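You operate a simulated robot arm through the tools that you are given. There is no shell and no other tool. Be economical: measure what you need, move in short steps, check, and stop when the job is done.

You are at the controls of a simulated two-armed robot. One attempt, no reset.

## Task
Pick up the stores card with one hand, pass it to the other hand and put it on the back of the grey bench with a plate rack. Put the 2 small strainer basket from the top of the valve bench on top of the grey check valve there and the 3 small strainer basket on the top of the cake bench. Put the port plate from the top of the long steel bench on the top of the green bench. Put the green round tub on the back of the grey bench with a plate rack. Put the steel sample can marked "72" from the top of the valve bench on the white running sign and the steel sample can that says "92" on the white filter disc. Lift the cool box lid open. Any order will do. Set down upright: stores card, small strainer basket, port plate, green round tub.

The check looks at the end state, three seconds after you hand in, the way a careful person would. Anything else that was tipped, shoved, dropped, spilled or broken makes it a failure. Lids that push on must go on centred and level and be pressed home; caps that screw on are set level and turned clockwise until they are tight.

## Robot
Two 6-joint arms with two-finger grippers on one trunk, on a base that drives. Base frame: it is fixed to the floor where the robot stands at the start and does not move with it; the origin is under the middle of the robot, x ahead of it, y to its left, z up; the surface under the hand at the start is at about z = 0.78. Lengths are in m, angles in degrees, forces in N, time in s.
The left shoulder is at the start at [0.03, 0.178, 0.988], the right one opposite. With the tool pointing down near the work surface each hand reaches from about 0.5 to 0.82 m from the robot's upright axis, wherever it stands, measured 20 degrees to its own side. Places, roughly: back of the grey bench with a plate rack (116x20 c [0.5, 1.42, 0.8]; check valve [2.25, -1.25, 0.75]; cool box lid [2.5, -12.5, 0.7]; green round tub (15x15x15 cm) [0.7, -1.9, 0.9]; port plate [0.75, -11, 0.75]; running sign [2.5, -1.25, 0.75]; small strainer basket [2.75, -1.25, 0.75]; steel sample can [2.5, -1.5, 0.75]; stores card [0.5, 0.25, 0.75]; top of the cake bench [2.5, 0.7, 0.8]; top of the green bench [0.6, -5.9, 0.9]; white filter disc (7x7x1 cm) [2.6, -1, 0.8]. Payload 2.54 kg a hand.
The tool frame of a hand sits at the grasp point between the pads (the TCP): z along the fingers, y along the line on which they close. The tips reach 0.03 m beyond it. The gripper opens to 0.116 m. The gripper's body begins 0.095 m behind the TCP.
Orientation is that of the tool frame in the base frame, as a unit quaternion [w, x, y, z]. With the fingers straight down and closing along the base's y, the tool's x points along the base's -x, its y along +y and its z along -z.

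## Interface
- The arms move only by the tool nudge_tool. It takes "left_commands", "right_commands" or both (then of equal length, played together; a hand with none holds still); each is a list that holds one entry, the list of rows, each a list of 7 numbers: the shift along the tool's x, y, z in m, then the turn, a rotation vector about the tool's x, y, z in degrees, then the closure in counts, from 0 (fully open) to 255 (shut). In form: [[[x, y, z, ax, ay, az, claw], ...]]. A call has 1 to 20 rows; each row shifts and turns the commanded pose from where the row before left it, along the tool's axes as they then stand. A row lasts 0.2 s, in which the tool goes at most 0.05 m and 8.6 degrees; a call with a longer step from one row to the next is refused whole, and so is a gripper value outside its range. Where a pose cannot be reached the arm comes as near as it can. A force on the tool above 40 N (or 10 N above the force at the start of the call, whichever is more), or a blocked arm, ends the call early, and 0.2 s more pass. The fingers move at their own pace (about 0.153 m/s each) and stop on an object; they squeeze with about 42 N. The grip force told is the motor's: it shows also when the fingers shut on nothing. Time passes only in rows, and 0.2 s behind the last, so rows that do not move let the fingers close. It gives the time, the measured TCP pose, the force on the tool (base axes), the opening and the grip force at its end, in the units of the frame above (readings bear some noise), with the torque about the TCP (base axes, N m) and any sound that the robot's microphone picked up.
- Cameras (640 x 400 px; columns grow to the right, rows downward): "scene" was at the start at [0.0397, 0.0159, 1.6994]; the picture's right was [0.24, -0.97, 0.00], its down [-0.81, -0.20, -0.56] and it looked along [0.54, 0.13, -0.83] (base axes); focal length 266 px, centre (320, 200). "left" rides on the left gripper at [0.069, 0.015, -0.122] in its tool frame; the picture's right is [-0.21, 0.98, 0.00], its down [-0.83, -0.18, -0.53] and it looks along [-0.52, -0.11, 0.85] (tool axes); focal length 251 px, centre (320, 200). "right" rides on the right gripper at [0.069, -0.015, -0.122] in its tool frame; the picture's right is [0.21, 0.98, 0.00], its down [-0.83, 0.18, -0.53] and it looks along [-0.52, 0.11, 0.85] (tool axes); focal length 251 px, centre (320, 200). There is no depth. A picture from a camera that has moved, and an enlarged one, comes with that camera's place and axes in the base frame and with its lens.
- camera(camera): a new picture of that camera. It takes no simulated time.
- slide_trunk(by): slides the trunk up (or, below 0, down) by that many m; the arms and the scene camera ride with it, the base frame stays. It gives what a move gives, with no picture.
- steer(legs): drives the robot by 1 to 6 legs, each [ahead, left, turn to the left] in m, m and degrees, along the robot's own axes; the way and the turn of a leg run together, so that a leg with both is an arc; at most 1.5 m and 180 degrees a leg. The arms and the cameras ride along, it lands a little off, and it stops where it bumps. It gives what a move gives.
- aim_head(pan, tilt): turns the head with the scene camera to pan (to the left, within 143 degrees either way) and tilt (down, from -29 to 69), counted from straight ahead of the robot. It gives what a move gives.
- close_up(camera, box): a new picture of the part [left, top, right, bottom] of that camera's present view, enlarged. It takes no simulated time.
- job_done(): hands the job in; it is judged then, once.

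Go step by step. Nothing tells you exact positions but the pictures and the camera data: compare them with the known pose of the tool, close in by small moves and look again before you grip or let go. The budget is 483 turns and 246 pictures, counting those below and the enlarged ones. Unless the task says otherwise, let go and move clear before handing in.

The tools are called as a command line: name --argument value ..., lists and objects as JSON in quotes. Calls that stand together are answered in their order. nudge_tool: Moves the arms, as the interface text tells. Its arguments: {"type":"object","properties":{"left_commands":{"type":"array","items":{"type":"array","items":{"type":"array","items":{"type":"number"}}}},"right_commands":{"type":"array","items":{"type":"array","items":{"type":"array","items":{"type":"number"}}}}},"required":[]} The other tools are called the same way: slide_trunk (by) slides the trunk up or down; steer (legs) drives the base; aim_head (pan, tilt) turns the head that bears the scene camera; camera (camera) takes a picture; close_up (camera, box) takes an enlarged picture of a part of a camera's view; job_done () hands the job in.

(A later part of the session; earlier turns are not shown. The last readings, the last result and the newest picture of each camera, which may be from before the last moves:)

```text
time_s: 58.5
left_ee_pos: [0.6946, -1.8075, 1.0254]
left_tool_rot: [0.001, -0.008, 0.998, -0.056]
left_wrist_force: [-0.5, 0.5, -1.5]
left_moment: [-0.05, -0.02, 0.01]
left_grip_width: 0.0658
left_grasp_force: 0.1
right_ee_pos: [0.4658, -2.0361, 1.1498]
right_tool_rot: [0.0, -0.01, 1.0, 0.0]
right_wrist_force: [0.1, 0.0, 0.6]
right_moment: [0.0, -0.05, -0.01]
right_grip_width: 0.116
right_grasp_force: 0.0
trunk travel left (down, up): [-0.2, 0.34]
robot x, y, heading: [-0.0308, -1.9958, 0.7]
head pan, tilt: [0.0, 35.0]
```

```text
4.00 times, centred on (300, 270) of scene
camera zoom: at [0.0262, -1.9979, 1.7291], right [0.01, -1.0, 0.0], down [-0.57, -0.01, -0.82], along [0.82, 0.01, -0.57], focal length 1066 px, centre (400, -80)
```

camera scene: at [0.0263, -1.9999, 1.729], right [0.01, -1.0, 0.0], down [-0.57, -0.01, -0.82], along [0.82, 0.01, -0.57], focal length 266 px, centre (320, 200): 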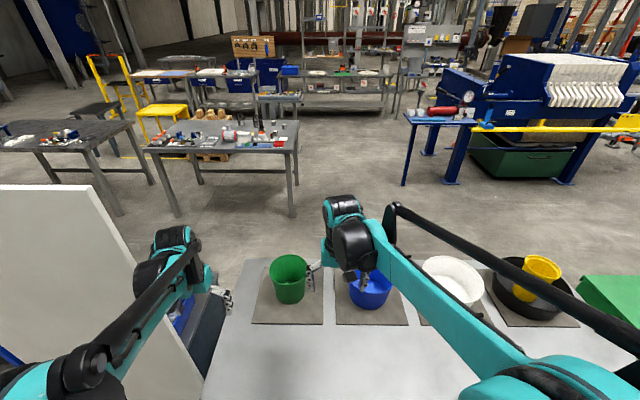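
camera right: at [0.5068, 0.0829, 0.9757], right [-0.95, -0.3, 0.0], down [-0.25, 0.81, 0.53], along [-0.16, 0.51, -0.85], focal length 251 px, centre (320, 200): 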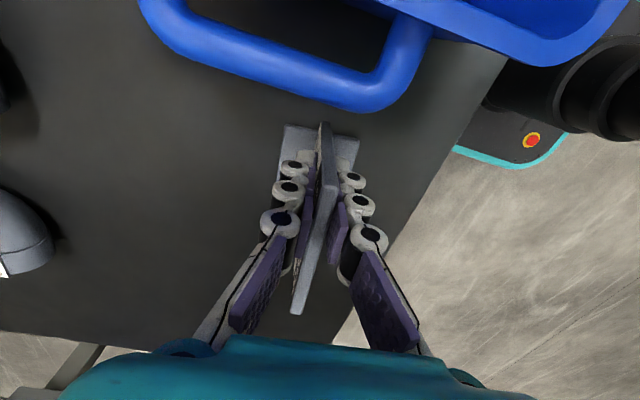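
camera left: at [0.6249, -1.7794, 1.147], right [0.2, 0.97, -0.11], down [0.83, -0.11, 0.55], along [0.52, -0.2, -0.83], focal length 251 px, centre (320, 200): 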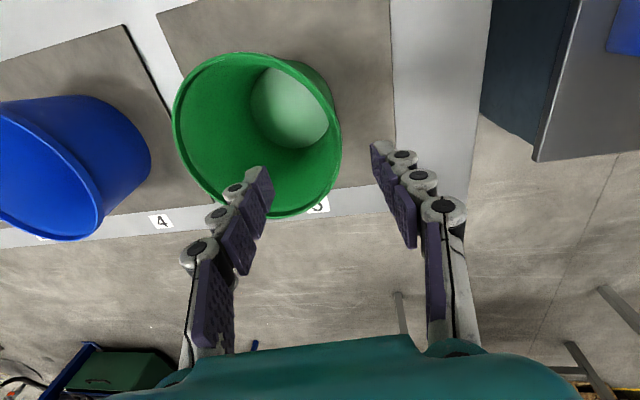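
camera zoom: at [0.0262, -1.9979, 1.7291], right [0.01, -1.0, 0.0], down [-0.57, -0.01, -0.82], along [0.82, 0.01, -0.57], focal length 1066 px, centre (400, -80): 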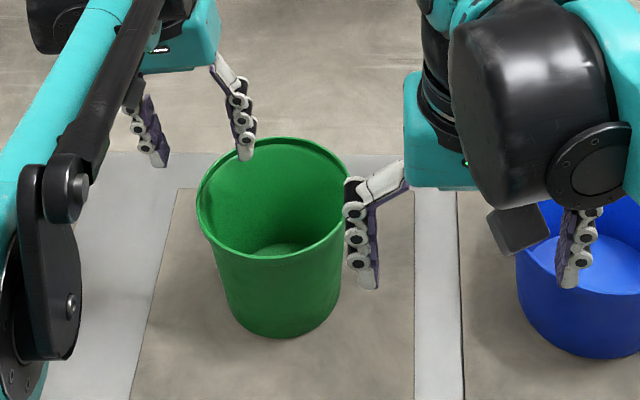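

Straddling looks right. I descend with a small sideways correction and grip the rim.

nudge_tool --left_commands '[[[0, 0.01, 0.03, 0, 0, 0, 110], [0, 0, 0.033, 0, 0, 0, 110], [0, 0, 0.03, 0, 0, 0, 110], [0, 0, 0, 0, 0, 0, 110]]]'

camera --camera "left"

```text
time_s: 59.5
left_ee_pos: [0.6959, -1.809, 0.9325]
left_tool_rot: [0.001, -0.007, 0.998, -0.056]
left_wrist_force: [0.0, 0.1, -0.9]
left_moment: [-0.02, -0.03, -0.01]
left_grip_width: 0.0661
left_grasp_force: 0.0
right_ee_pos: [0.4647, -2.0359, 1.1488]
right_tool_rot: [0.0, -0.011, 1.0, 0.0]
right_wrist_force: [-1.4, -0.5, 0.4]
right_moment: [0.01, -0.01, 0.01]
right_grip_width: 0.1159
right_grasp_force: 0.0
trunk travel left (down, up): [-0.2, 0.34]
robot x, y, heading: [-0.0322, -1.997, 0.9]
head pan, tilt: [0.0, 35.0]
```

```text
213 pictures are left
camera left: at [0.626, -1.7812, 1.0541], right [0.2, 0.97, -0.11], down [0.83, -0.11, 0.55], along [0.52, -0.2, -0.83], focal length 251 px, centre (320, 200)
```

left: 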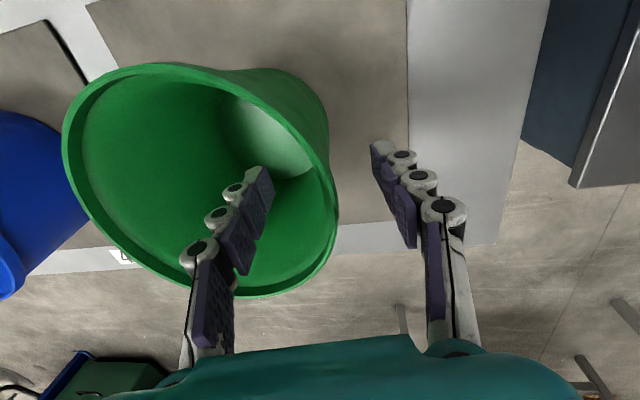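

nudge_tool --left_commands '[[[0, 0, 0, 0, 0, 0, 255], [0, 0, 0, 0, 0, 0, 255], [0, 0, 0, 0, 0, 0, 255], [0, 0, 0, 0, 0, 0, 255]]]'

camera --camera "left"

```text
time_s: 60.5
left_ee_pos: [0.6964, -1.8099, 0.9344]
left_tool_rot: [0.001, -0.008, 0.998, -0.057]
left_wrist_force: [0.2, -0.3, 1.5]
left_moment: [-0.22, -0.25, 0.04]
left_grip_width: 0.0075
left_grasp_force: 35.2
right_ee_pos: [0.4655, -2.0369, 1.148]
right_tool_rot: [0.0, -0.011, 1.0, 0.0]
right_wrist_force: [-0.4, -0.2, -0.1]
right_moment: [0.03, 0.02, 0.0]
right_grip_width: 0.1157
right_grasp_force: 0.1
trunk travel left (down, up): [-0.2, 0.34]
robot x, y, heading: [-0.031, -1.9982, 0.8]
head pan, tilt: [0.0, 35.0]
```

```text
212 pictures are left
camera left: at [0.6263, -1.7812, 1.0543], right [0.2, 0.97, -0.11], down [0.83, -0.11, 0.55], along [0.52, -0.2, -0.83], focal length 251 px, centre (320, 200)
```

left: 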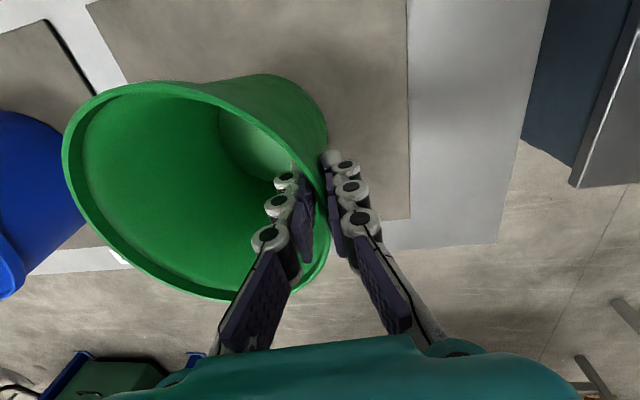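

Gripped. I lift and draw it toward the robot.

nudge_tool --left_commands '[[[0, 0, -0.02, 0, 0, 0, 255], [0, 0, -0.03, 0, 0, 0, 255], [0, 0, -0.04, 0, 0, 0, 255], [0, 0, -0.04, 0, 0, 0, 255], [0.03, 0, 0, 0, 0, 0, 255], [0.04, 0, 0, 0, 0, 0, 255], [0.04, 0, 0, 0, 0, 0, 255], [0.03, 0, 0, 0, 0, 0, 255], [0, 0, 0, 0, 0, 0, 255]]]'

camera --camera "left"

```text
time_s: 62.5
left_ee_pos: [0.5543, -1.7957, 1.0626]
left_tool_rot: [-0.001, -0.006, 0.998, -0.057]
left_wrist_force: [0.4, 0.3, -2.2]
left_moment: [0.15, 0.04, 0.01]
left_grip_width: 0.0074
left_grasp_force: 35.0
right_ee_pos: [0.4668, -2.0359, 1.1482]
right_tool_rot: [0.0, -0.01, 1.0, -0.001]
right_wrist_force: [0.6, 0.5, 0.5]
right_moment: [0.0, 0.0, 0.01]
right_grip_width: 0.1163
right_grasp_force: 0.1
trunk travel left (down, up): [-0.2, 0.34]
robot x, y, heading: [-0.0278, -1.9927, 0.7]
head pan, tilt: [0.0, 35.0]
```

```text
211 pictures are left
camera left: at [0.4856, -1.768, 1.184], right [0.2, 0.97, -0.11], down [0.83, -0.11, 0.55], along [0.52, -0.2, -0.83], focal length 251 px, centre (320, 200)
```

left: 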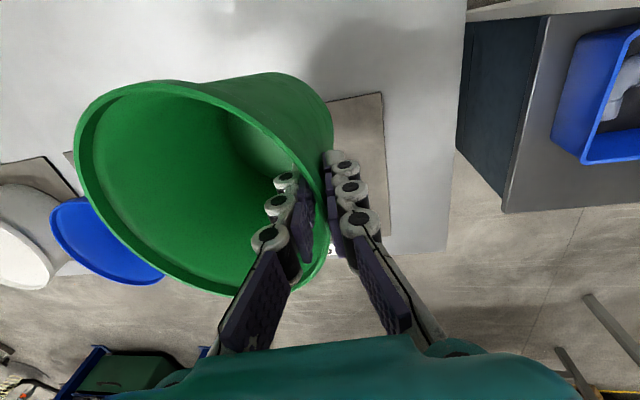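

The tub is held. I back off and drive over to the rack bench.

steer --legs '[[-0.55, 0, -0.7], [0, 1.5, 0], [0, 1.5, 0], [0, 0.44, 0]]'

aim_head --pan 10 --tilt 40

camera --camera "scene"

```text
time_s: 82.1
left_ee_pos: [0.0001, 1.656, 1.0638]
left_tool_rot: [-0.001, -0.002, 0.998, -0.057]
left_wrist_force: [0.3, -1.0, -3.1]
left_moment: [0.11, -0.02, 0.0]
left_grip_width: 0.007
left_grasp_force: 35.1
right_ee_pos: [-0.0909, 1.4175, 1.1485]
right_tool_rot: [0.0, -0.005, 1.0, 0.0]
right_wrist_force: [-0.6, 0.4, -0.5]
right_moment: [-0.01, 0.04, -0.01]
right_grip_width: 0.1163
right_grasp_force: 0.1
trunk travel left (down, up): [-0.2, 0.34]
robot x, y, heading: [-0.5895, 1.4607, 0.5]
head pan, tilt: [0.0, 35.0]
```

```text
time_s: 82.8
left_ee_pos: [-0.0001, 1.6557, 1.0633]
left_tool_rot: [0.0, -0.002, 0.998, -0.057]
left_wrist_force: [0.3, 0.5, -2.0]
left_moment: [0.11, 0.0, 0.0]
left_grip_width: 0.0071
left_grasp_force: 35.3
right_ee_pos: [-0.0912, 1.4167, 1.148]
right_tool_rot: [0.0, -0.005, 1.0, 0.0]
right_wrist_force: [0.3, 0.3, -0.2]
right_moment: [0.0, 0.01, -0.03]
right_grip_width: 0.1159
right_grasp_force: 0.0
trunk travel left (down, up): [-0.2, 0.34]
robot x, y, heading: [-0.5881, 1.4581, 0.2]
head pan, tilt: [10.0, 40.0]
```

```text
210 pictures are left
camera scene: at [-0.5346, 1.4726, 1.7215], right [0.18, -0.98, 0.0], down [-0.63, -0.11, -0.77], along [0.75, 0.14, -0.64], focal length 266 px, centre (320, 200)
```

scene: 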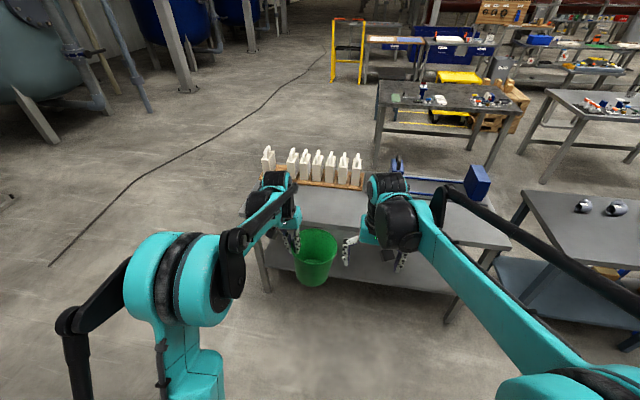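

Now forward to bring the tub over the bench's back strip.

steer --legs '[[0.51, 0, 0]]'

aim_head --pan 15 --tilt 52

camera --camera "scene"

camera --camera "left"

```text
time_s: 85.8
left_ee_pos: [0.5085, 1.6617, 1.0628]
left_tool_rot: [0.0, -0.005, 0.998, -0.056]
left_wrist_force: [0.5, -0.2, -2.2]
left_moment: [0.16, 0.02, -0.01]
left_grip_width: 0.0073
left_grasp_force: 35.0
right_ee_pos: [0.4192, 1.4217, 1.1482]
right_tool_rot: [0.0, -0.007, 1.0, 0.0]
right_wrist_force: [-0.2, 0.5, -0.6]
right_moment: [0.03, 0.01, 0.03]
right_grip_width: 0.1161
right_grasp_force: 0.0
trunk travel left (down, up): [-0.2, 0.34]
robot x, y, heading: [-0.0806, 1.4581, 0.3]
head pan, tilt: [10.0, 40.0]
```

```text
time_s: 86.6
left_ee_pos: [0.5082, 1.6608, 1.0621]
left_tool_rot: [0.0, -0.005, 0.998, -0.056]
left_wrist_force: [0.3, 0.3, -2.3]
left_moment: [0.16, -0.05, 0.0]
left_grip_width: 0.0073
left_grasp_force: 34.9
right_ee_pos: [0.4177, 1.4218, 1.1479]
right_tool_rot: [0.0, -0.007, 1.0, 0.0]
right_wrist_force: [-0.4, -0.4, 0.4]
right_moment: [0.0, -0.01, -0.01]
right_grip_width: 0.1162
right_grasp_force: 0.1
trunk travel left (down, up): [-0.2, 0.34]
robot x, y, heading: [-0.0808, 1.4631, 0.7]
head pan, tilt: [15.0, 52.0]
```

```text
209 pictures are left
camera scene: at [-0.0362, 1.4806, 1.7047], right [0.27, -0.96, 0.0], down [-0.76, -0.21, -0.62], along [0.59, 0.16, -0.79], focal length 266 px, centre (320, 200)
```

scene: 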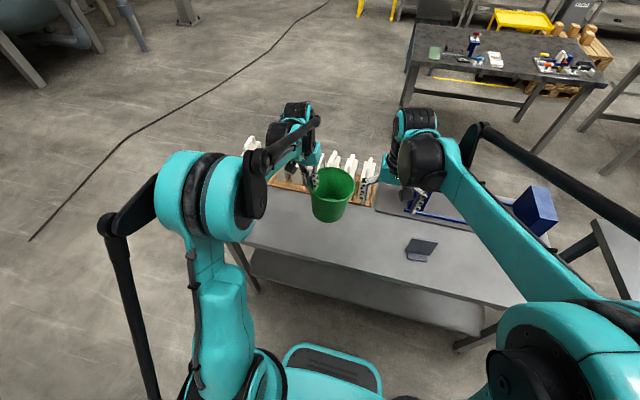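

```text
208 pictures are left
camera left: at [0.4388, 1.6889, 1.1845], right [0.21, 0.97, -0.11], down [0.83, -0.11, 0.55], along [0.52, -0.21, -0.83], focal length 251 px, centre (320, 200)
```

left: 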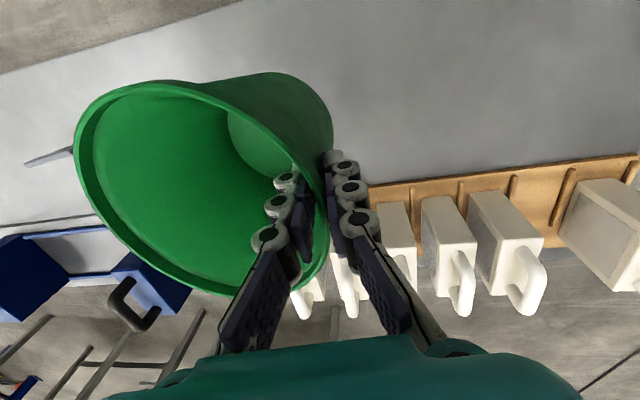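

The tub hangs over the strip (x≈0.51, y≈1.59). Lowering.

nudge_tool --left_commands '[[[0, 0, 0.03, 0, 0, 0, 255], [0, 0.003, 0.03, 0, 0, 0, 255], [0, 0.003, 0.03, 0, 0, 0, 255], [0, 0.003, 0.018, 0, 0, 0, 255], [0, 0, 0, 0, 0, 0, 255]]]'

close_up --camera "scene" --box '[260, 130, 420, 250]'

```text
time_s: 87.8
left_ee_pos: [0.51, 1.6581, 0.9543]
left_tool_rot: [0.0, -0.004, 0.998, -0.057]
left_wrist_force: [0.4, 0.2, -3.0]
left_moment: [0.16, 0.02, 0.0]
left_grip_width: 0.0074
left_grasp_force: 35.5
right_ee_pos: [0.4186, 1.4205, 1.1489]
right_tool_rot: [0.0, -0.006, 1.0, 0.0]
right_wrist_force: [-0.8, -0.1, 0.5]
right_moment: [0.02, 0.01, -0.01]
right_grip_width: 0.1159
right_grasp_force: 0.1
trunk travel left (down, up): [-0.2, 0.34]
robot x, y, heading: [-0.0804, 1.466, 0.6]
head pan, tilt: [15.0, 52.0]
```

```text
3.33 times, centred on (340, 190) of scene
camera zoom: at [-0.0361, 1.4805, 1.7046], right [0.27, -0.96, 0.0], down [-0.76, -0.21, -0.62], along [0.59, 0.16, -0.79], focal length 888 px, centre (253, 233)
```

zoom: 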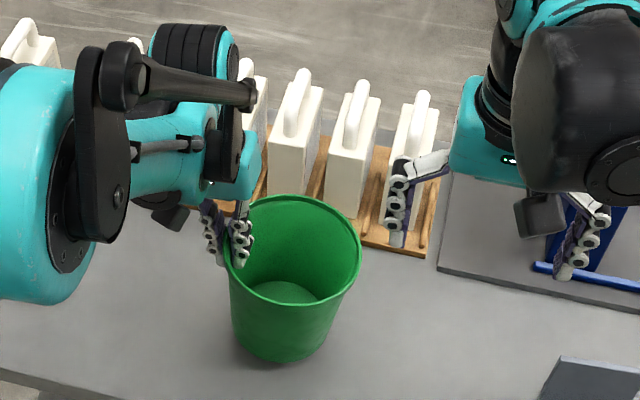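

nudge_tool --left_commands '[[[0, 0.0006, 0.006, 0, 0, 0, 255], [0, 0.0006, 0.006, 0, 0, 0, 255], [0, 0, 0, 0, 0, 0, 255]]]'

nudge_tool --left_commands '[[[0, 0.0004, 0.004, 0, 0, 0, 255], [0, 0, 0, 0, 0, 0, 255]]]'

```text
time_s: 88.6
left_ee_pos: [0.5088, 1.6575, 0.9428]
left_tool_rot: [0.0, -0.005, 0.998, -0.056]
left_wrist_force: [-0.5, -0.5, -2.2]
left_moment: [0.17, 0.0, -0.01]
left_grip_width: 0.0072
left_grasp_force: 35.0
right_ee_pos: [0.419, 1.4217, 1.1477]
right_tool_rot: [0.0, -0.008, 1.0, 0.0]
right_wrist_force: [-0.5, 0.5, 0.2]
right_moment: [0.0, 0.0, -0.03]
right_grip_width: 0.1158
right_grasp_force: 0.1
trunk travel left (down, up): [-0.2, 0.34]
robot x, y, heading: [-0.08, 1.4624, 0.8]
head pan, tilt: [15.0, 52.0]
```

```text
time_s: 89.2
left_ee_pos: [0.5089, 1.6566, 0.938]
left_tool_rot: [0.0, -0.005, 0.998, -0.057]
left_wrist_force: [-0.4, 0.0, -1.3]
left_moment: [0.14, 0.01, -0.01]
left_grip_width: 0.0074
left_grasp_force: 35.4
right_ee_pos: [0.4188, 1.4218, 1.1492]
right_tool_rot: [0.0, -0.006, 1.0, 0.0]
right_wrist_force: [-0.3, 0.1, -0.5]
right_moment: [0.03, -0.02, -0.02]
right_grip_width: 0.1159
right_grasp_force: 0.0
trunk travel left (down, up): [-0.2, 0.34]
robot x, y, heading: [-0.0771, 1.4618, 0.6]
head pan, tilt: [15.0, 52.0]
```

nudge_tool --left_commands '[[[0, 0.0004, 0.004, 0, 0, 0, 255], [0, 0, 0, 0, 0, 0, 255]]]'

nudge_tool --left_commands '[[[0, 0.0004, 0.003, 0, 0, 0, 255], [0, 0, 0, 0, 0, 0, 255]]]'

```text
time_s: 89.8
left_ee_pos: [0.5089, 1.6571, 0.9342]
left_tool_rot: [0.0, -0.004, 0.998, -0.057]
left_wrist_force: [0.4, 0.1, -1.9]
left_moment: [0.17, 0.02, -0.02]
left_grip_width: 0.0072
left_grasp_force: 34.5
right_ee_pos: [0.4191, 1.4215, 1.1488]
right_tool_rot: [0.001, -0.006, 1.0, 0.0]
right_wrist_force: [-0.1, 1.0, 0.2]
right_moment: [0.0, 0.02, -0.02]
right_grip_width: 0.1161
right_grasp_force: 0.0
trunk travel left (down, up): [-0.2, 0.34]
robot x, y, heading: [-0.0784, 1.46, 0.4]
head pan, tilt: [15.0, 52.0]
```

```text
time_s: 90.4
left_ee_pos: [0.5083, 1.6575, 0.9313]
left_tool_rot: [0.0, -0.004, 0.998, -0.056]
left_wrist_force: [0.8, 2.2, 3.4]
left_moment: [-0.26, -0.1, 0.12]
left_grip_width: 0.0071
left_grasp_force: 35.6
right_ee_pos: [0.4185, 1.4224, 1.1489]
right_tool_rot: [0.0, -0.007, 1.0, 0.0]
right_wrist_force: [-0.1, 0.3, 0.4]
right_moment: [-0.03, 0.04, 0.02]
right_grip_width: 0.1157
right_grasp_force: 0.0
trunk travel left (down, up): [-0.2, 0.34]
robot x, y, heading: [-0.0828, 1.463, 0.5]
head pan, tilt: [15.0, 52.0]
```

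Contact. Open and rise.

nudge_tool --left_commands '[[[0, 0, 0, 0, 0, 0, 220], [0, 0, 0, 0, 0, 0, 180], [0, 0, 0, 0, 0, 0, 140], [0, 0, 0, 0, 0, 0, 120], [0, 0, 0, 0, 0, 0, 120], [0, 0, -0.03, 0, 0, 0, 120], [0, 0, -0.04, 0, 0, 0, 120], [0, 0, -0.04, 0, 0, 0, 120], [0, 0, -0.04, -6, 0, 0, 120]]]'

camera --camera "scene"

```text
time_s: 92.4
left_ee_pos: [0.5082, 1.6728, 1.0821]
left_tool_rot: [0.0, -0.004, 1.0, -0.004]
left_wrist_force: [-0.2, -0.3, 0.1]
left_moment: [0.03, 0.01, 0.01]
left_grip_width: 0.0615
left_grasp_force: 0.1
right_ee_pos: [0.4186, 1.4197, 1.1487]
right_tool_rot: [0.0, -0.007, 1.0, 0.0]
right_wrist_force: [-1.0, 0.0, -0.1]
right_moment: [0.02, -0.01, -0.02]
right_grip_width: 0.1158
right_grasp_force: 0.1
trunk travel left (down, up): [-0.2, 0.34]
robot x, y, heading: [-0.0783, 1.4642, 0.3]
head pan, tilt: [15.0, 52.0]
```

```text
206 pictures are left
camera scene: at [-0.0371, 1.479, 1.7047], right [0.27, -0.96, 0.0], down [-0.76, -0.21, -0.62], along [0.59, 0.16, -0.79], focal length 266 px, centre (320, 200)
```

scene: 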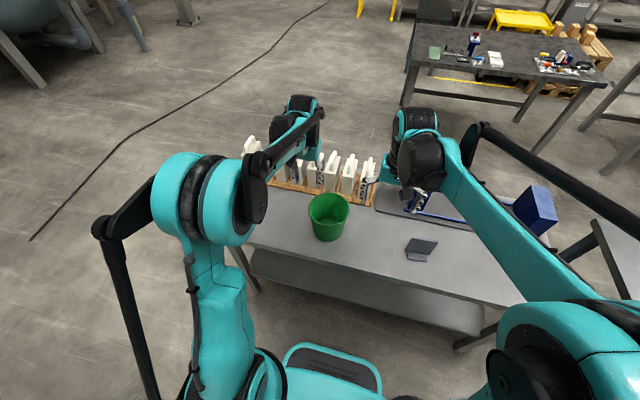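

Tub and card both stand on the strip. Next I go round the left end of this bench to the valve and cake benches behind.

steer --legs '[[-0.5, 0, -0.3], [0, 1.4, 0], [1.5, 0, 0], [0.55, 0, 0]]'

aim_head --pan -50 --tilt 25

camera --camera "scene"

```text
time_s: 111.5
left_ee_pos: [2.0458, 3.0219, 1.08]
left_tool_rot: [-0.001, 0.006, 1.0, -0.004]
left_wrist_force: [0.4, 0.2, -0.7]
left_moment: [0.0, 0.02, 0.02]
left_grip_width: 0.0613
left_grasp_force: 0.1
right_ee_pos: [1.9504, 2.7697, 1.1482]
right_tool_rot: [0.0, 0.002, 1.0, 0.0]
right_wrist_force: [0.3, -0.3, -0.5]
right_moment: [0.0, 0.05, -0.03]
right_grip_width: 0.1158
right_grasp_force: 0.2
trunk travel left (down, up): [-0.2, 0.34]
robot x, y, heading: [1.4508, 2.8187, -0.8]
head pan, tilt: [15.0, 52.0]
```

```text
time_s: 112.9
left_ee_pos: [2.0452, 3.0207, 1.0814]
left_tool_rot: [0.0, 0.005, 1.0, -0.005]
left_wrist_force: [-0.5, -0.2, -0.2]
left_moment: [-0.02, 0.01, 0.01]
left_grip_width: 0.0615
left_grasp_force: 0.1
right_ee_pos: [1.9498, 2.7707, 1.1484]
right_tool_rot: [0.0, 0.003, 1.0, 0.0]
right_wrist_force: [-0.6, 0.6, -0.2]
right_moment: [0.01, 0.01, 0.0]
right_grip_width: 0.1161
right_grasp_force: 0.0
trunk travel left (down, up): [-0.2, 0.34]
robot x, y, heading: [1.4514, 2.8197, -0.5]
head pan, tilt: [-50.0, 25.0]
```

```text
205 pictures are left
camera scene: at [1.4822, 2.7484, 1.7447], right [-0.77, -0.63, 0.0], down [-0.27, 0.33, -0.91], along [0.57, -0.7, -0.42], focal length 266 px, centre (320, 200)
```

scene: 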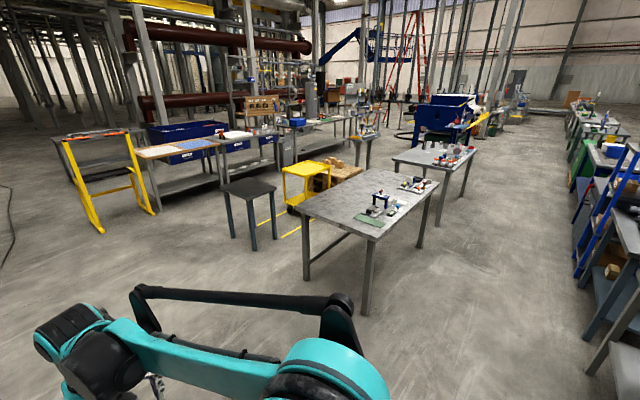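

The aisle is clear. I strafe right toward the valve bench.

steer --legs '[[0.05, -1.5, 0.5], [0, -1.5, 0], [0, -0.95, 0]]'

aim_head --pan 0 --tilt 40

camera --camera "scene"

```text
refused: leg 1 is longer than a leg can be; nothing moved
```

```text
time_s: 114.1
left_ee_pos: [2.0448, 3.0207, 1.0802]
left_tool_rot: [0.0, 0.005, 1.0, -0.004]
left_wrist_force: [0.3, 1.1, -0.4]
left_moment: [-0.01, 0.02, -0.03]
left_grip_width: 0.0616
left_grasp_force: 0.1
right_ee_pos: [1.9502, 2.7714, 1.1494]
right_tool_rot: [0.0, 0.002, 1.0, 0.0]
right_wrist_force: [0.1, 1.2, 0.3]
right_moment: [-0.01, -0.01, -0.02]
right_grip_width: 0.1158
right_grasp_force: 0.2
trunk travel left (down, up): [-0.2, 0.34]
robot x, y, heading: [1.4532, 2.8221, -0.8]
head pan, tilt: [0.0, 40.0]
```

```text
204 pictures are left
camera scene: at [1.5087, 2.8186, 1.7215], right [-0.01, -1.0, 0.0], down [-0.64, 0.01, -0.77], along [0.77, -0.01, -0.64], focal length 266 px, centre (320, 200)
```

scene: 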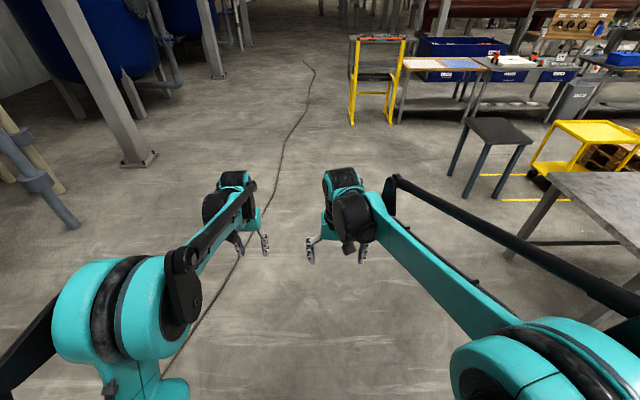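

steer --legs '[[0, -1.45, 0.5], [0.03, -1.45, 0], [0, -1.0, 0]]'

camera --camera "scene"

```text
time_s: 132.7
left_ee_pos: [2.1128, -0.833, 1.0813]
left_tool_rot: [0.0, -0.003, 1.0, -0.005]
left_wrist_force: [0.5, -0.5, -0.2]
left_moment: [0.02, 0.02, 0.01]
left_grip_width: 0.0612
left_grasp_force: 0.1
right_ee_pos: [2.022, -1.0852, 1.1482]
right_tool_rot: [0.0, -0.007, 1.0, 0.0]
right_wrist_force: [-0.2, -0.4, 0.2]
right_moment: [0.0, 0.02, -0.02]
right_grip_width: 0.116
right_grasp_force: 0.0
trunk travel left (down, up): [-0.2, 0.34]
robot x, y, heading: [1.5283, -1.0445, 0.6]
head pan, tilt: [0.0, 40.0]
```

```text
203 pictures are left
camera scene: at [1.58, -1.0449, 1.7214], right [0.01, -1.0, 0.0], down [-0.64, 0.0, -0.77], along [0.77, 0.01, -0.64], focal length 266 px, centre (320, 200)
```

scene: 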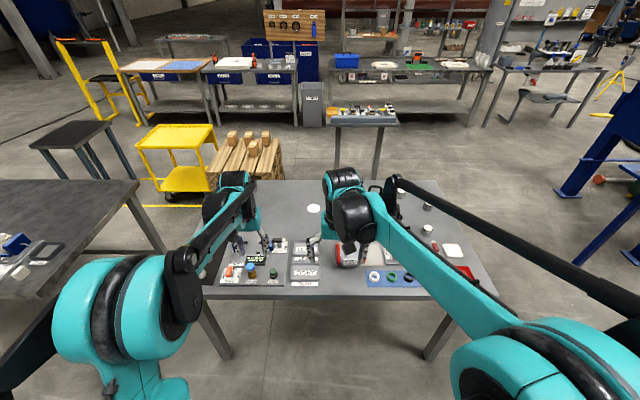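

I enlarge the bench top in two parts.

close_up --camera "scene" --box '[200, 190, 360, 290]'

close_up --camera "scene" --box '[340, 190, 500, 290]'

camera --camera "right"

camera --camera "left"

```text
4.00 times, centred on (280, 240) of scene
camera zoom: at [1.58, -1.0449, 1.7214], right [0.01, -1.0, 0.0], down [-0.64, 0.0, -0.77], along [0.77, 0.01, -0.64], focal length 1066 px, centre (480, 40)
```

zoom: 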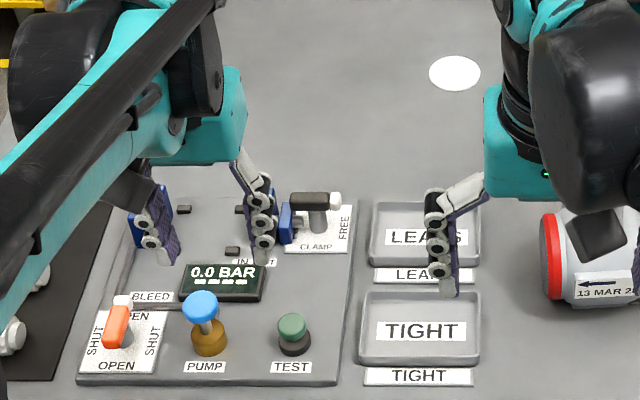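

```text
4.00 times, centred on (420, 240) of scene
camera zoom: at [1.58, -1.0449, 1.7214], right [0.01, -1.0, 0.0], down [-0.64, 0.0, -0.77], along [0.77, 0.01, -0.64], focal length 1066 px, centre (-80, 40)
```

zoom: 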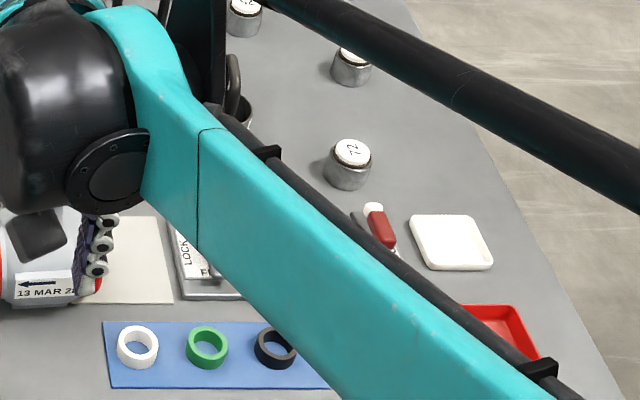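

```text
200 pictures are left
camera right: at [1.9536, -1.1006, 1.2703], right [-0.23, 0.97, 0.0], down [0.82, 0.19, 0.53], along [0.52, 0.12, -0.85], focal length 251 px, centre (320, 200)
```

right: 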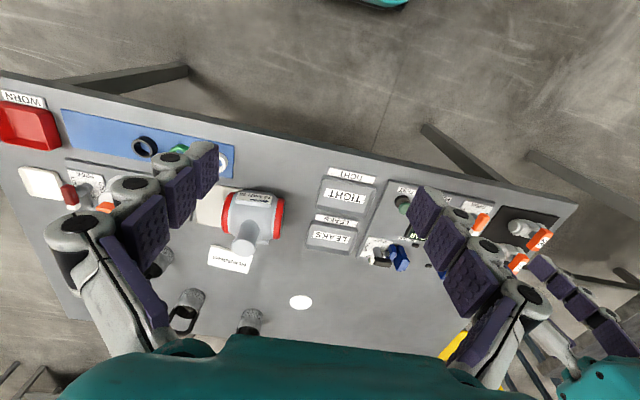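

```text
199 pictures are left
camera left: at [2.0433, -0.8168, 1.2046], right [0.21, 0.98, -0.01], down [0.83, -0.17, 0.54], along [0.52, -0.12, -0.84], focal length 251 px, centre (320, 200)
```

left: 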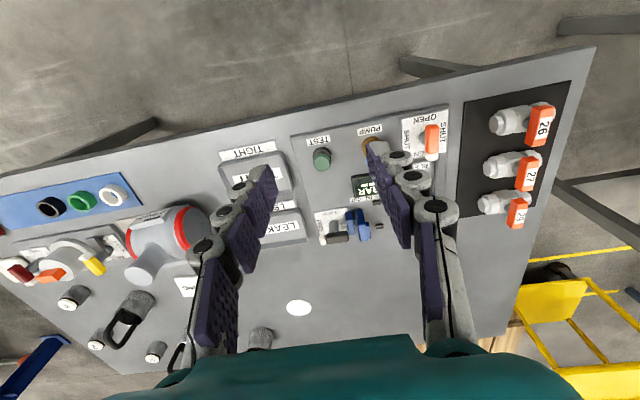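

I move the hands aside for a clear view of the bench.

nudge_tool --right_commands '[[[0.01, -0.045, -0.02, 0, 0, 0, 0], [0.01, -0.045, -0.02, 0, 0, 0, 0], [0.01, -0.045, -0.02, 0, 0, 0, 0], [0.01, -0.045, -0.02, 0, 0, 0, 0], [0.01, -0.045, -0.02, 0, 0, 0, 0], [0.01, -0.045, -0.02, 0, 0, 0, 0]]]' --left_commands '[[[0, 0.035, -0.02, 0, 0, 0, 0], [0, 0.035, -0.02, 0, 0, 0, 0], [0, 0.035, -0.02, 0, 0, 0, 0], [0, 0.035, -0.02, 0, 0, 0, 0], [0, 0.035, -0.02, 0, 0, 0, 0], [0, 0.035, -0.02, 0, 0, 0, 0]]]'

aim_head --pan -6 --tilt 42

camera --camera "scene"

```text
refused: row 1 steps farther than a row can; nothing moved
```

```text
time_s: 133.4
left_ee_pos: [2.1126, -0.8325, 1.0806]
left_tool_rot: [0.0, -0.003, 1.0, -0.005]
left_wrist_force: [0.1, 0.0, 0.4]
left_moment: [-0.01, -0.01, 0.03]
left_grip_width: 0.0613
left_grasp_force: 0.0
right_ee_pos: [2.0227, -1.0848, 1.1488]
right_tool_rot: [0.0, -0.007, 1.0, 0.0]
right_wrist_force: [0.3, -0.2, 0.1]
right_moment: [0.0, 0.02, -0.03]
right_grip_width: 0.1161
right_grasp_force: 0.1
trunk travel left (down, up): [-0.2, 0.34]
robot x, y, heading: [1.5257, -1.0443, 0.3]
head pan, tilt: [-6.0, 42.0]
```

```text
198 pictures are left
camera scene: at [1.5782, -1.0529, 1.7185], right [-0.1, -1.0, 0.0], down [-0.67, 0.07, -0.74], along [0.74, -0.07, -0.67], focal length 266 px, centre (320, 200)
```

scene: 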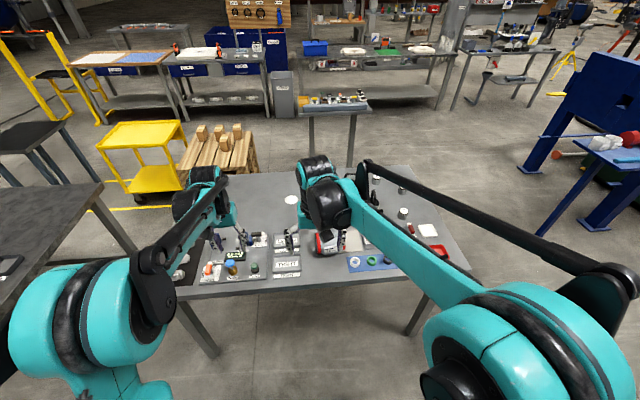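

nudge_tool --right_commands '[[[0, -0.045, -0.015, 0, 0, 0, 0], [0, -0.045, -0.015, 0, 0, 0, 0], [0, -0.045, -0.015, 0, 0, 0, 0], [0, -0.045, -0.015, 0, 0, 0, 0], [0, -0.045, -0.015, 0, 0, 0, 0], [0, -0.045, -0.015, 0, 0, 0, 0], [0, -0.045, -0.015, 0, 0, 0, 0]]]' --left_commands '[[[0, 0.035, -0.02, 0, 0, 0, 0], [0, 0.035, -0.02, 0, 0, 0, 0], [0, 0.035, -0.02, 0, 0, 0, 0], [0, 0.035, -0.02, 0, 0, 0, 0], [0, 0.035, -0.02, 0, 0, 0, 0], [0, 0.0, -0.02, 0, 0, 0, 0], [0, 0.0, 0, 0, 0, 0, 0]]]'

camera --camera "scene"

close_up --camera "scene" --box '[280, 160, 440, 260]'

```text
time_s: 135.0
left_ee_pos: [2.1128, -0.6555, 1.1991]
left_tool_rot: [0.0, -0.004, 1.0, -0.004]
left_wrist_force: [0.3, 0.0, -0.2]
left_moment: [0.01, 0.01, 0.0]
left_grip_width: 0.1159
left_grasp_force: 0.0
right_ee_pos: [2.0265, -1.4, 1.2529]
right_tool_rot: [0.0, -0.007, 1.0, 0.0]
right_wrist_force: [0.3, 0.4, -0.8]
right_moment: [0.03, 0.02, 0.03]
right_grip_width: 0.116
right_grasp_force: 0.0
trunk travel left (down, up): [-0.2, 0.34]
robot x, y, heading: [1.5227, -1.0446, 0.8]
head pan, tilt: [-6.0, 42.0]
```

```text
197 pictures are left
camera scene: at [1.5789, -1.0539, 1.7184], right [-0.1, -1.0, 0.0], down [-0.67, 0.07, -0.74], along [0.74, -0.07, -0.67], focal length 266 px, centre (320, 200)
```

scene: 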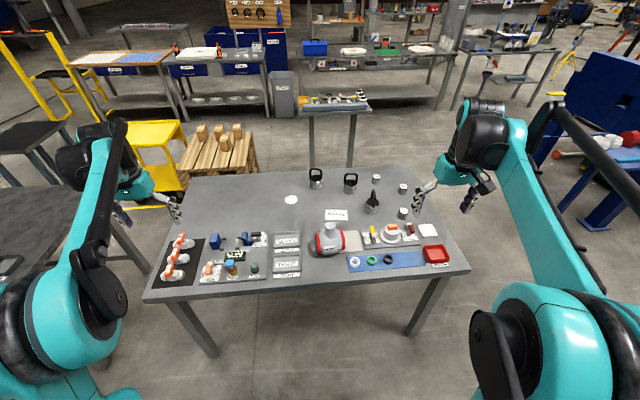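

```text
4.00 times, centred on (360, 210) of scene
camera zoom: at [1.5789, -1.0539, 1.7184], right [-0.1, -1.0, 0.0], down [-0.67, 0.07, -0.74], along [0.74, -0.07, -0.67], focal length 1066 px, centre (160, 160)
```

zoom: 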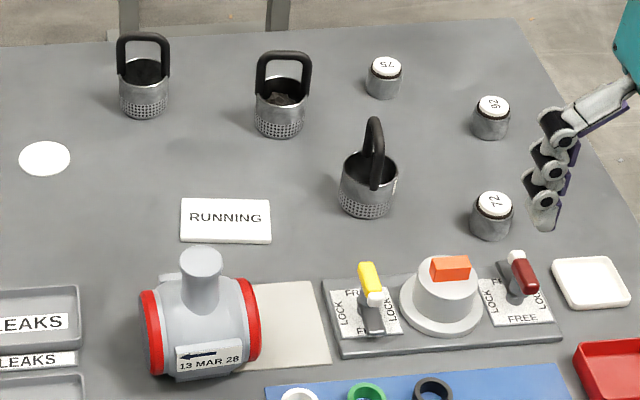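

Three baskets with bail handles, three cans (72, 92, 75), the running sign, the white disc and the check valve are visible. I look for marks on the baskets.

close_up --camera "scene" --box '[300, 165, 385, 218]'

camera --camera "right"

```text
7.53 times, centred on (342, 192) of scene
camera zoom: at [1.5789, -1.0539, 1.7184], right [-0.1, -1.0, 0.0], down [-0.67, 0.07, -0.74], along [0.74, -0.07, -0.67], focal length 2006 px, centre (151, 264)
```

zoom: 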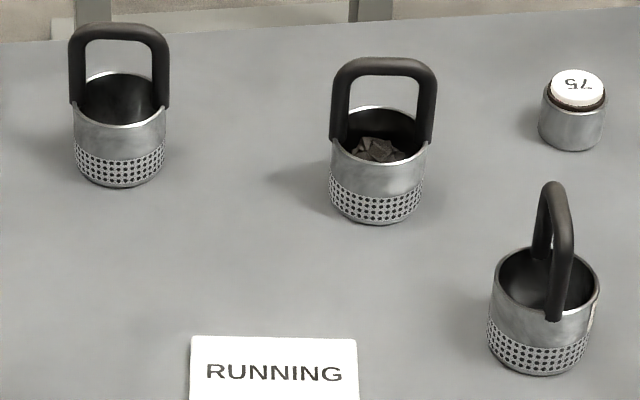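

```text
194 pictures are left
camera right: at [1.9579, -1.4157, 1.3753], right [-0.23, 0.97, 0.0], down [0.82, 0.19, 0.53], along [0.52, 0.12, -0.85], focal length 251 px, centre (320, 200)
```

right: 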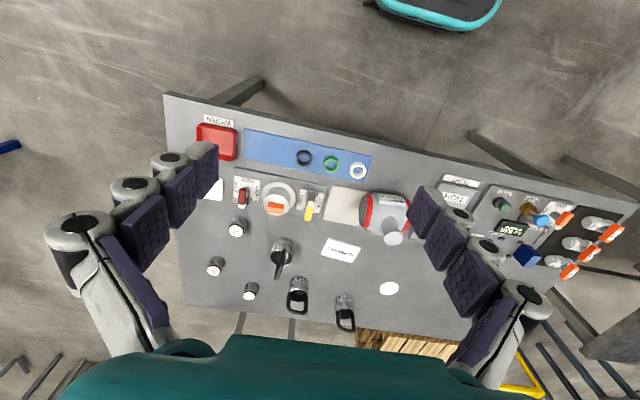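

close_up --camera "right" --box '[190, 200, 370, 335]'

```text
2.96 times, centred on (280, 268) of right
camera zoom: at [1.9579, -1.4157, 1.3753], right [-0.23, 0.97, 0.0], down [0.82, 0.19, 0.53], along [0.52, 0.12, -0.85], focal length 745 px, centre (438, 0)
```

zoom: 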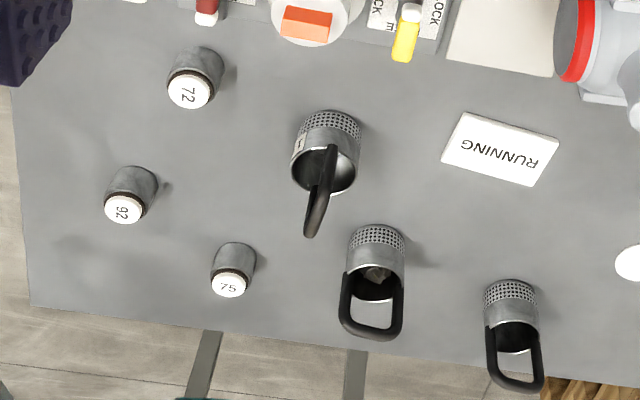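

Basket C's tag faces right; A and B's tags are hidden. I drive closer (the bench is open underneath) and look from the sides.

steer --legs '[[0.25, 0, 0]]'

camera --camera "right"

close_up --camera "scene" --box '[270, 160, 430, 260]'

```text
time_s: 136.8
left_ee_pos: [2.3659, -0.6542, 1.1992]
left_tool_rot: [0.0, -0.003, 1.0, -0.004]
left_wrist_force: [0.4, -0.3, 0.8]
left_moment: [0.02, 0.03, 0.01]
left_grip_width: 0.116
left_grasp_force: 0.1
right_ee_pos: [2.28, -1.3986, 1.254]
right_tool_rot: [-0.001, -0.006, 1.0, 0.0]
right_wrist_force: [0.3, -0.3, -0.2]
right_moment: [0.02, 0.04, 0.03]
right_grip_width: 0.1162
right_grasp_force: 0.1
trunk travel left (down, up): [-0.2, 0.34]
robot x, y, heading: [1.7761, -1.0414, 0.4]
head pan, tilt: [-6.0, 42.0]
```

```text
192 pictures are left
camera right: at [2.2113, -1.4138, 1.3752], right [-0.23, 0.97, 0.0], down [0.82, 0.19, 0.53], along [0.52, 0.12, -0.85], focal length 251 px, centre (320, 200)
```

right: 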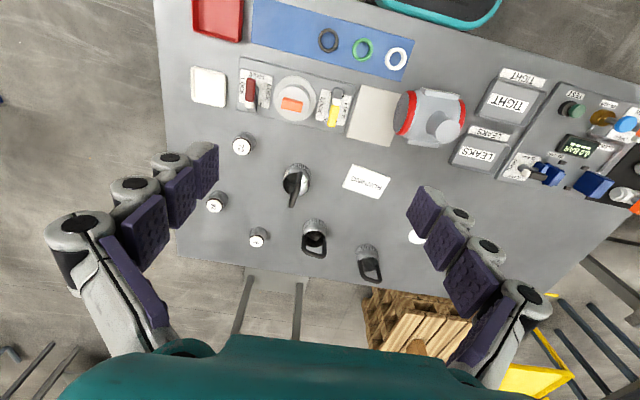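

```text
4.00 times, centred on (350, 210) of scene
camera zoom: at [1.833, -1.0517, 1.7184], right [-0.1, -1.0, 0.0], down [-0.67, 0.07, -0.74], along [0.74, -0.07, -0.67], focal length 1066 px, centre (200, 160)
```

zoom: 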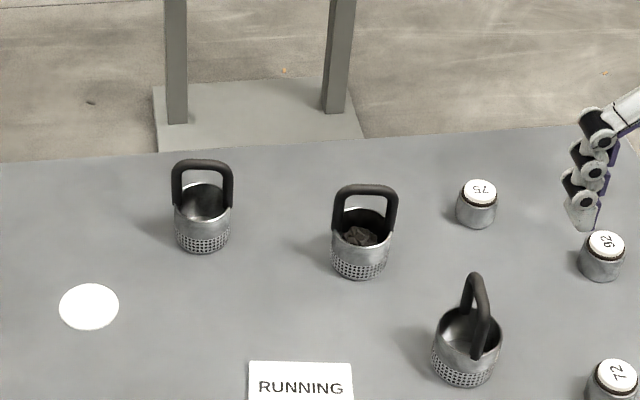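

I turn the right hand about to look back at the baskets from the far side.

nudge_tool --right_commands '[[[0, 0, 0, 0, 0, -8.6, 0], [0, 0, 0, 0, 0, -8.6, 0], [0, 0, 0, 0, 0, -8.6, 0], [0, 0, 0, 0, 0, -8.6, 0], [0, 0, 0, 0, 0, -8.6, 0], [0, 0, 0, 0, 0, -8.6, 0], [0, 0, 0, 0, 0, -8.6, 0], [0, 0, 0, 0, 0, -8.6, 0], [0, 0, 0, 0, 0, -8.6, 0], [0, 0, 0, 0, 0, -8.6, 0], [0, 0, 0, 0, 0, -8.6, 0], [0, 0, 0, 0, 0, -8.6, 0], [0, 0, 0, 0, 0, -8.6, 0], [0, 0, 0, 0, 0, -8.6, 0], [0, 0, 0, 0, 0, -8.6, 0], [0, 0, 0, 0, 0, -8.6, 0], [0, 0, 0, 0, 0, -8.6, 0], [0, 0, 0, 0, 0, -8.6, 0], [0, 0, 0, 0, 0, -8.6, 0], [0, 0, 0, 0, 0, -8.6, 0]]]'

```text
time_s: 141.0
left_ee_pos: [2.3654, -0.6568, 1.1995]
left_tool_rot: [0.0, -0.003, 1.0, -0.004]
left_wrist_force: [1.0, 0.1, 0.4]
left_moment: [0.05, -0.04, -0.01]
left_grip_width: 0.1161
left_grasp_force: 0.1
right_ee_pos: [2.2947, -1.3436, 1.2538]
right_tool_rot: [0.01, 0.983, -0.183, -0.001]
right_wrist_force: [0.3, -0.6, -0.4]
right_moment: [0.06, -0.01, -0.01]
right_grip_width: 0.116
right_grasp_force: 0.0
right hand out of reach, approached as far as the arm can: row 18, 19, 20
trunk travel left (down, up): [-0.2, 0.34]
robot x, y, heading: [1.7758, -1.0442, 0.4]
head pan, tilt: [-6.0, 42.0]
```

Both A and B must likely be moved anyway, so I can read tags once lifted; first I check C's tag with this camera.

camera --camera "right"

```text
190 pictures are left
camera right: at [2.3649, -1.3523, 1.3756], right [-0.15, -0.99, 0.02], down [-0.83, 0.14, 0.54], along [-0.53, 0.06, -0.84], focal length 251 px, centre (320, 200)
```

right: 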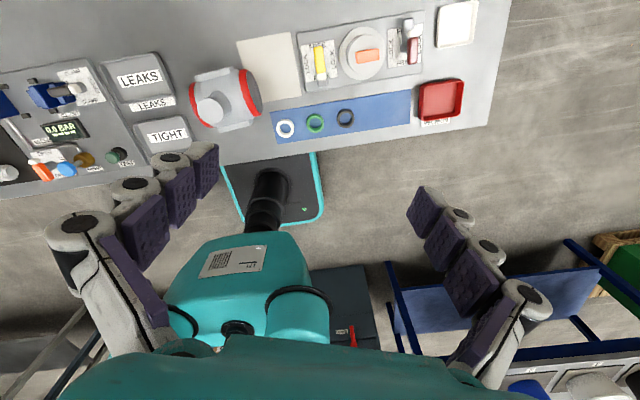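

nudge_tool --right_commands '[[[0, 0, 0, 0, 0, 8.2, 0], [0, 0, 0, 0, 0, 8.2, 0], [0, 0, 0, 0, 0, 8.2, 0], [0, 0, 0, 0, 0, 8.2, 0], [0, 0, 0, 0, 0, 8.2, 0], [0, 0, 0, 0, 0, 8.2, 0], [0, 0, 0, 0, 0, 8.2, 0], [0, 0, 0, 0, 0, 8.2, 0], [0, 0, 0, 0, 0, 8.2, 0], [0, 0, 0, 0, 0, 8.2, 0], [0.01, -0.034, 0.02, 0, 0, 0, 0], [0.01, -0.034, 0.02, 0, 0, 0, 0], [0.01, -0.034, 0.02, 0, 0, 0, 0], [0.01, -0.034, 0.02, 0, 0, 0, 0], [0.01, -0.034, 0.02, 0, 0, 0, 0]]]'

camera --camera "right"

```text
time_s: 144.2
left_ee_pos: [2.3661, -0.6569, 1.1986]
left_tool_rot: [-0.001, -0.002, 1.0, -0.005]
left_wrist_force: [0.7, -0.6, 0.4]
left_moment: [0.03, 0.02, 0.02]
left_grip_width: 0.1158
left_grasp_force: 0.1
right_ee_pos: [2.4498, -1.4353, 1.1544]
right_tool_rot: [-0.008, -0.621, 0.784, -0.006]
right_wrist_force: [0.5, 0.2, 0.0]
right_moment: [0.0, 0.04, 0.02]
right_grip_width: 0.1161
right_grasp_force: 0.2
trunk travel left (down, up): [-0.2, 0.34]
robot x, y, heading: [1.7798, -1.0451, 0.2]
head pan, tilt: [-6.0, 42.0]
```

```text
189 pictures are left
camera right: at [2.4505, -1.5033, 1.2766], right [-1.0, 0.01, 0.01], down [0.02, 0.86, 0.52], along [0.0, 0.52, -0.86], focal length 251 px, centre (320, 200)
```

right: 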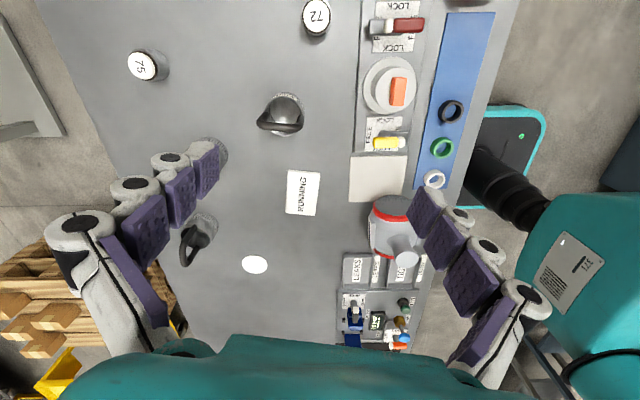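

nudge_tool --right_commands '[[[0.04, 0.005, 0.025, 0, 0, 0, 0], [0.04, 0.005, 0.025, 0, 0, 0, 0], [0.04, 0.005, 0.025, 0, 0, 0, 0], [0.03, 0, 0.02, 0, 0, 0, 0]]]'

close_up --camera "right" --box '[160, 60, 400, 260]'

```text
time_s: 145.2
left_ee_pos: [2.3655, -0.6553, 1.1997]
left_tool_rot: [0.0, -0.003, 1.0, -0.003]
left_wrist_force: [0.5, -0.6, 0.0]
left_moment: [-0.01, 0.01, -0.01]
left_grip_width: 0.1159
left_grasp_force: 0.1
right_ee_pos: [2.4005, -1.5786, 1.063]
right_tool_rot: [-0.008, -0.621, 0.784, -0.006]
right_wrist_force: [0.2, 0.5, -1.3]
right_moment: [0.03, 0.0, -0.01]
right_grip_width: 0.1157
right_grasp_force: 0.1
trunk travel left (down, up): [-0.2, 0.34]
robot x, y, heading: [1.7766, -1.0409, 0.4]
head pan, tilt: [-6.0, 42.0]
```

```text
2.00 times, centred on (280, 160) of right
camera zoom: at [2.4001, -1.6472, 1.1856], right [-1.0, 0.01, 0.0], down [0.01, 0.86, 0.52], along [0.0, 0.52, -0.86], focal length 503 px, centre (400, 280)
```

zoom: 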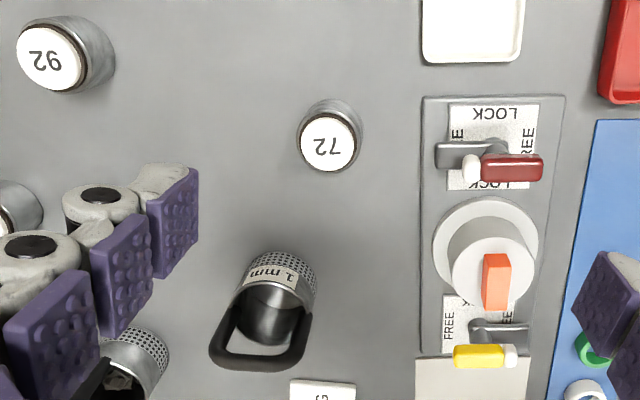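

C is "1 mm", so A and B are the 2 and 3 mm ones, tags facing away. First can 72, with lid at about (2.452, -1.543, 0.82): I bring the right hand above it.

nudge_tool --right_commands '[[[-0.0465, 0, 0, 0, 0, 0, 110], [0, -0.042, 0, 0, 0, 0, 110], [0, 0, 0.045, 0, 0, 0, 110], [0, 0, 0.045, 0, 0, 0, 110], [0, 0, 0.04, 0, 0, 0, 110], [0, 0, 0.03, 0, 0, 0, 110], [0, 0, 0, 0, 0, 0, 110]]]'

camera --camera "right"

close_up --camera "scene" --box '[340, 200, 500, 300]'

```text
time_s: 146.8
left_ee_pos: [2.3655, -0.6555, 1.1983]
left_tool_rot: [0.0, -0.003, 1.0, -0.004]
left_wrist_force: [-0.5, 0.1, -0.6]
left_moment: [0.01, -0.04, 0.02]
left_grip_width: 0.1159
left_grasp_force: 0.1
right_ee_pos: [2.4481, -1.544, 0.9023]
right_tool_rot: [-0.008, -0.621, 0.783, -0.007]
right_wrist_force: [-1.4, -0.3, -0.2]
right_moment: [-0.04, -0.05, 0.03]
right_grip_width: 0.0658
right_grasp_force: 0.1
trunk travel left (down, up): [-0.2, 0.34]
robot x, y, heading: [1.7785, -1.0448, -0.1]
head pan, tilt: [-6.0, 42.0]
```

```text
187 pictures are left
camera right: at [2.4478, -1.6125, 1.0254], right [-1.0, 0.01, 0.0], down [0.01, 0.86, 0.52], along [0.0, 0.52, -0.86], focal length 251 px, centre (320, 200)
```

right: 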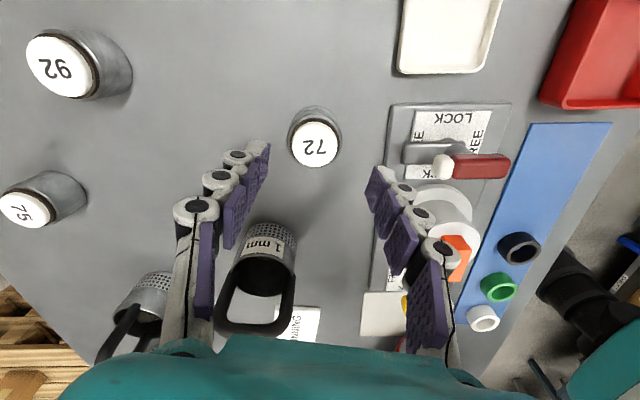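

```text
4.00 times, centred on (420, 250) of scene
camera zoom: at [1.8314, -1.0516, 1.7185], right [-0.1, -1.0, 0.0], down [-0.67, 0.07, -0.74], along [0.74, -0.07, -0.67], focal length 1066 px, centre (-80, 0)
```

zoom: 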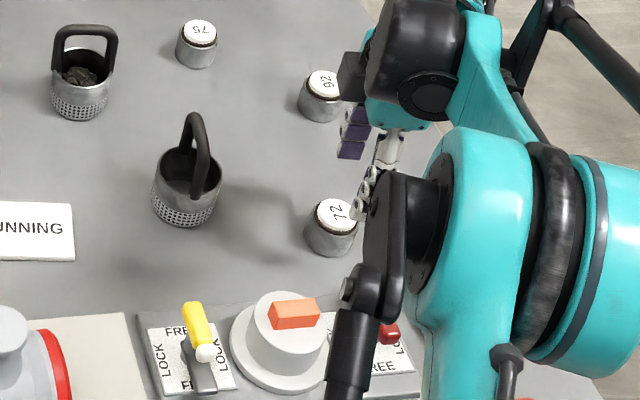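

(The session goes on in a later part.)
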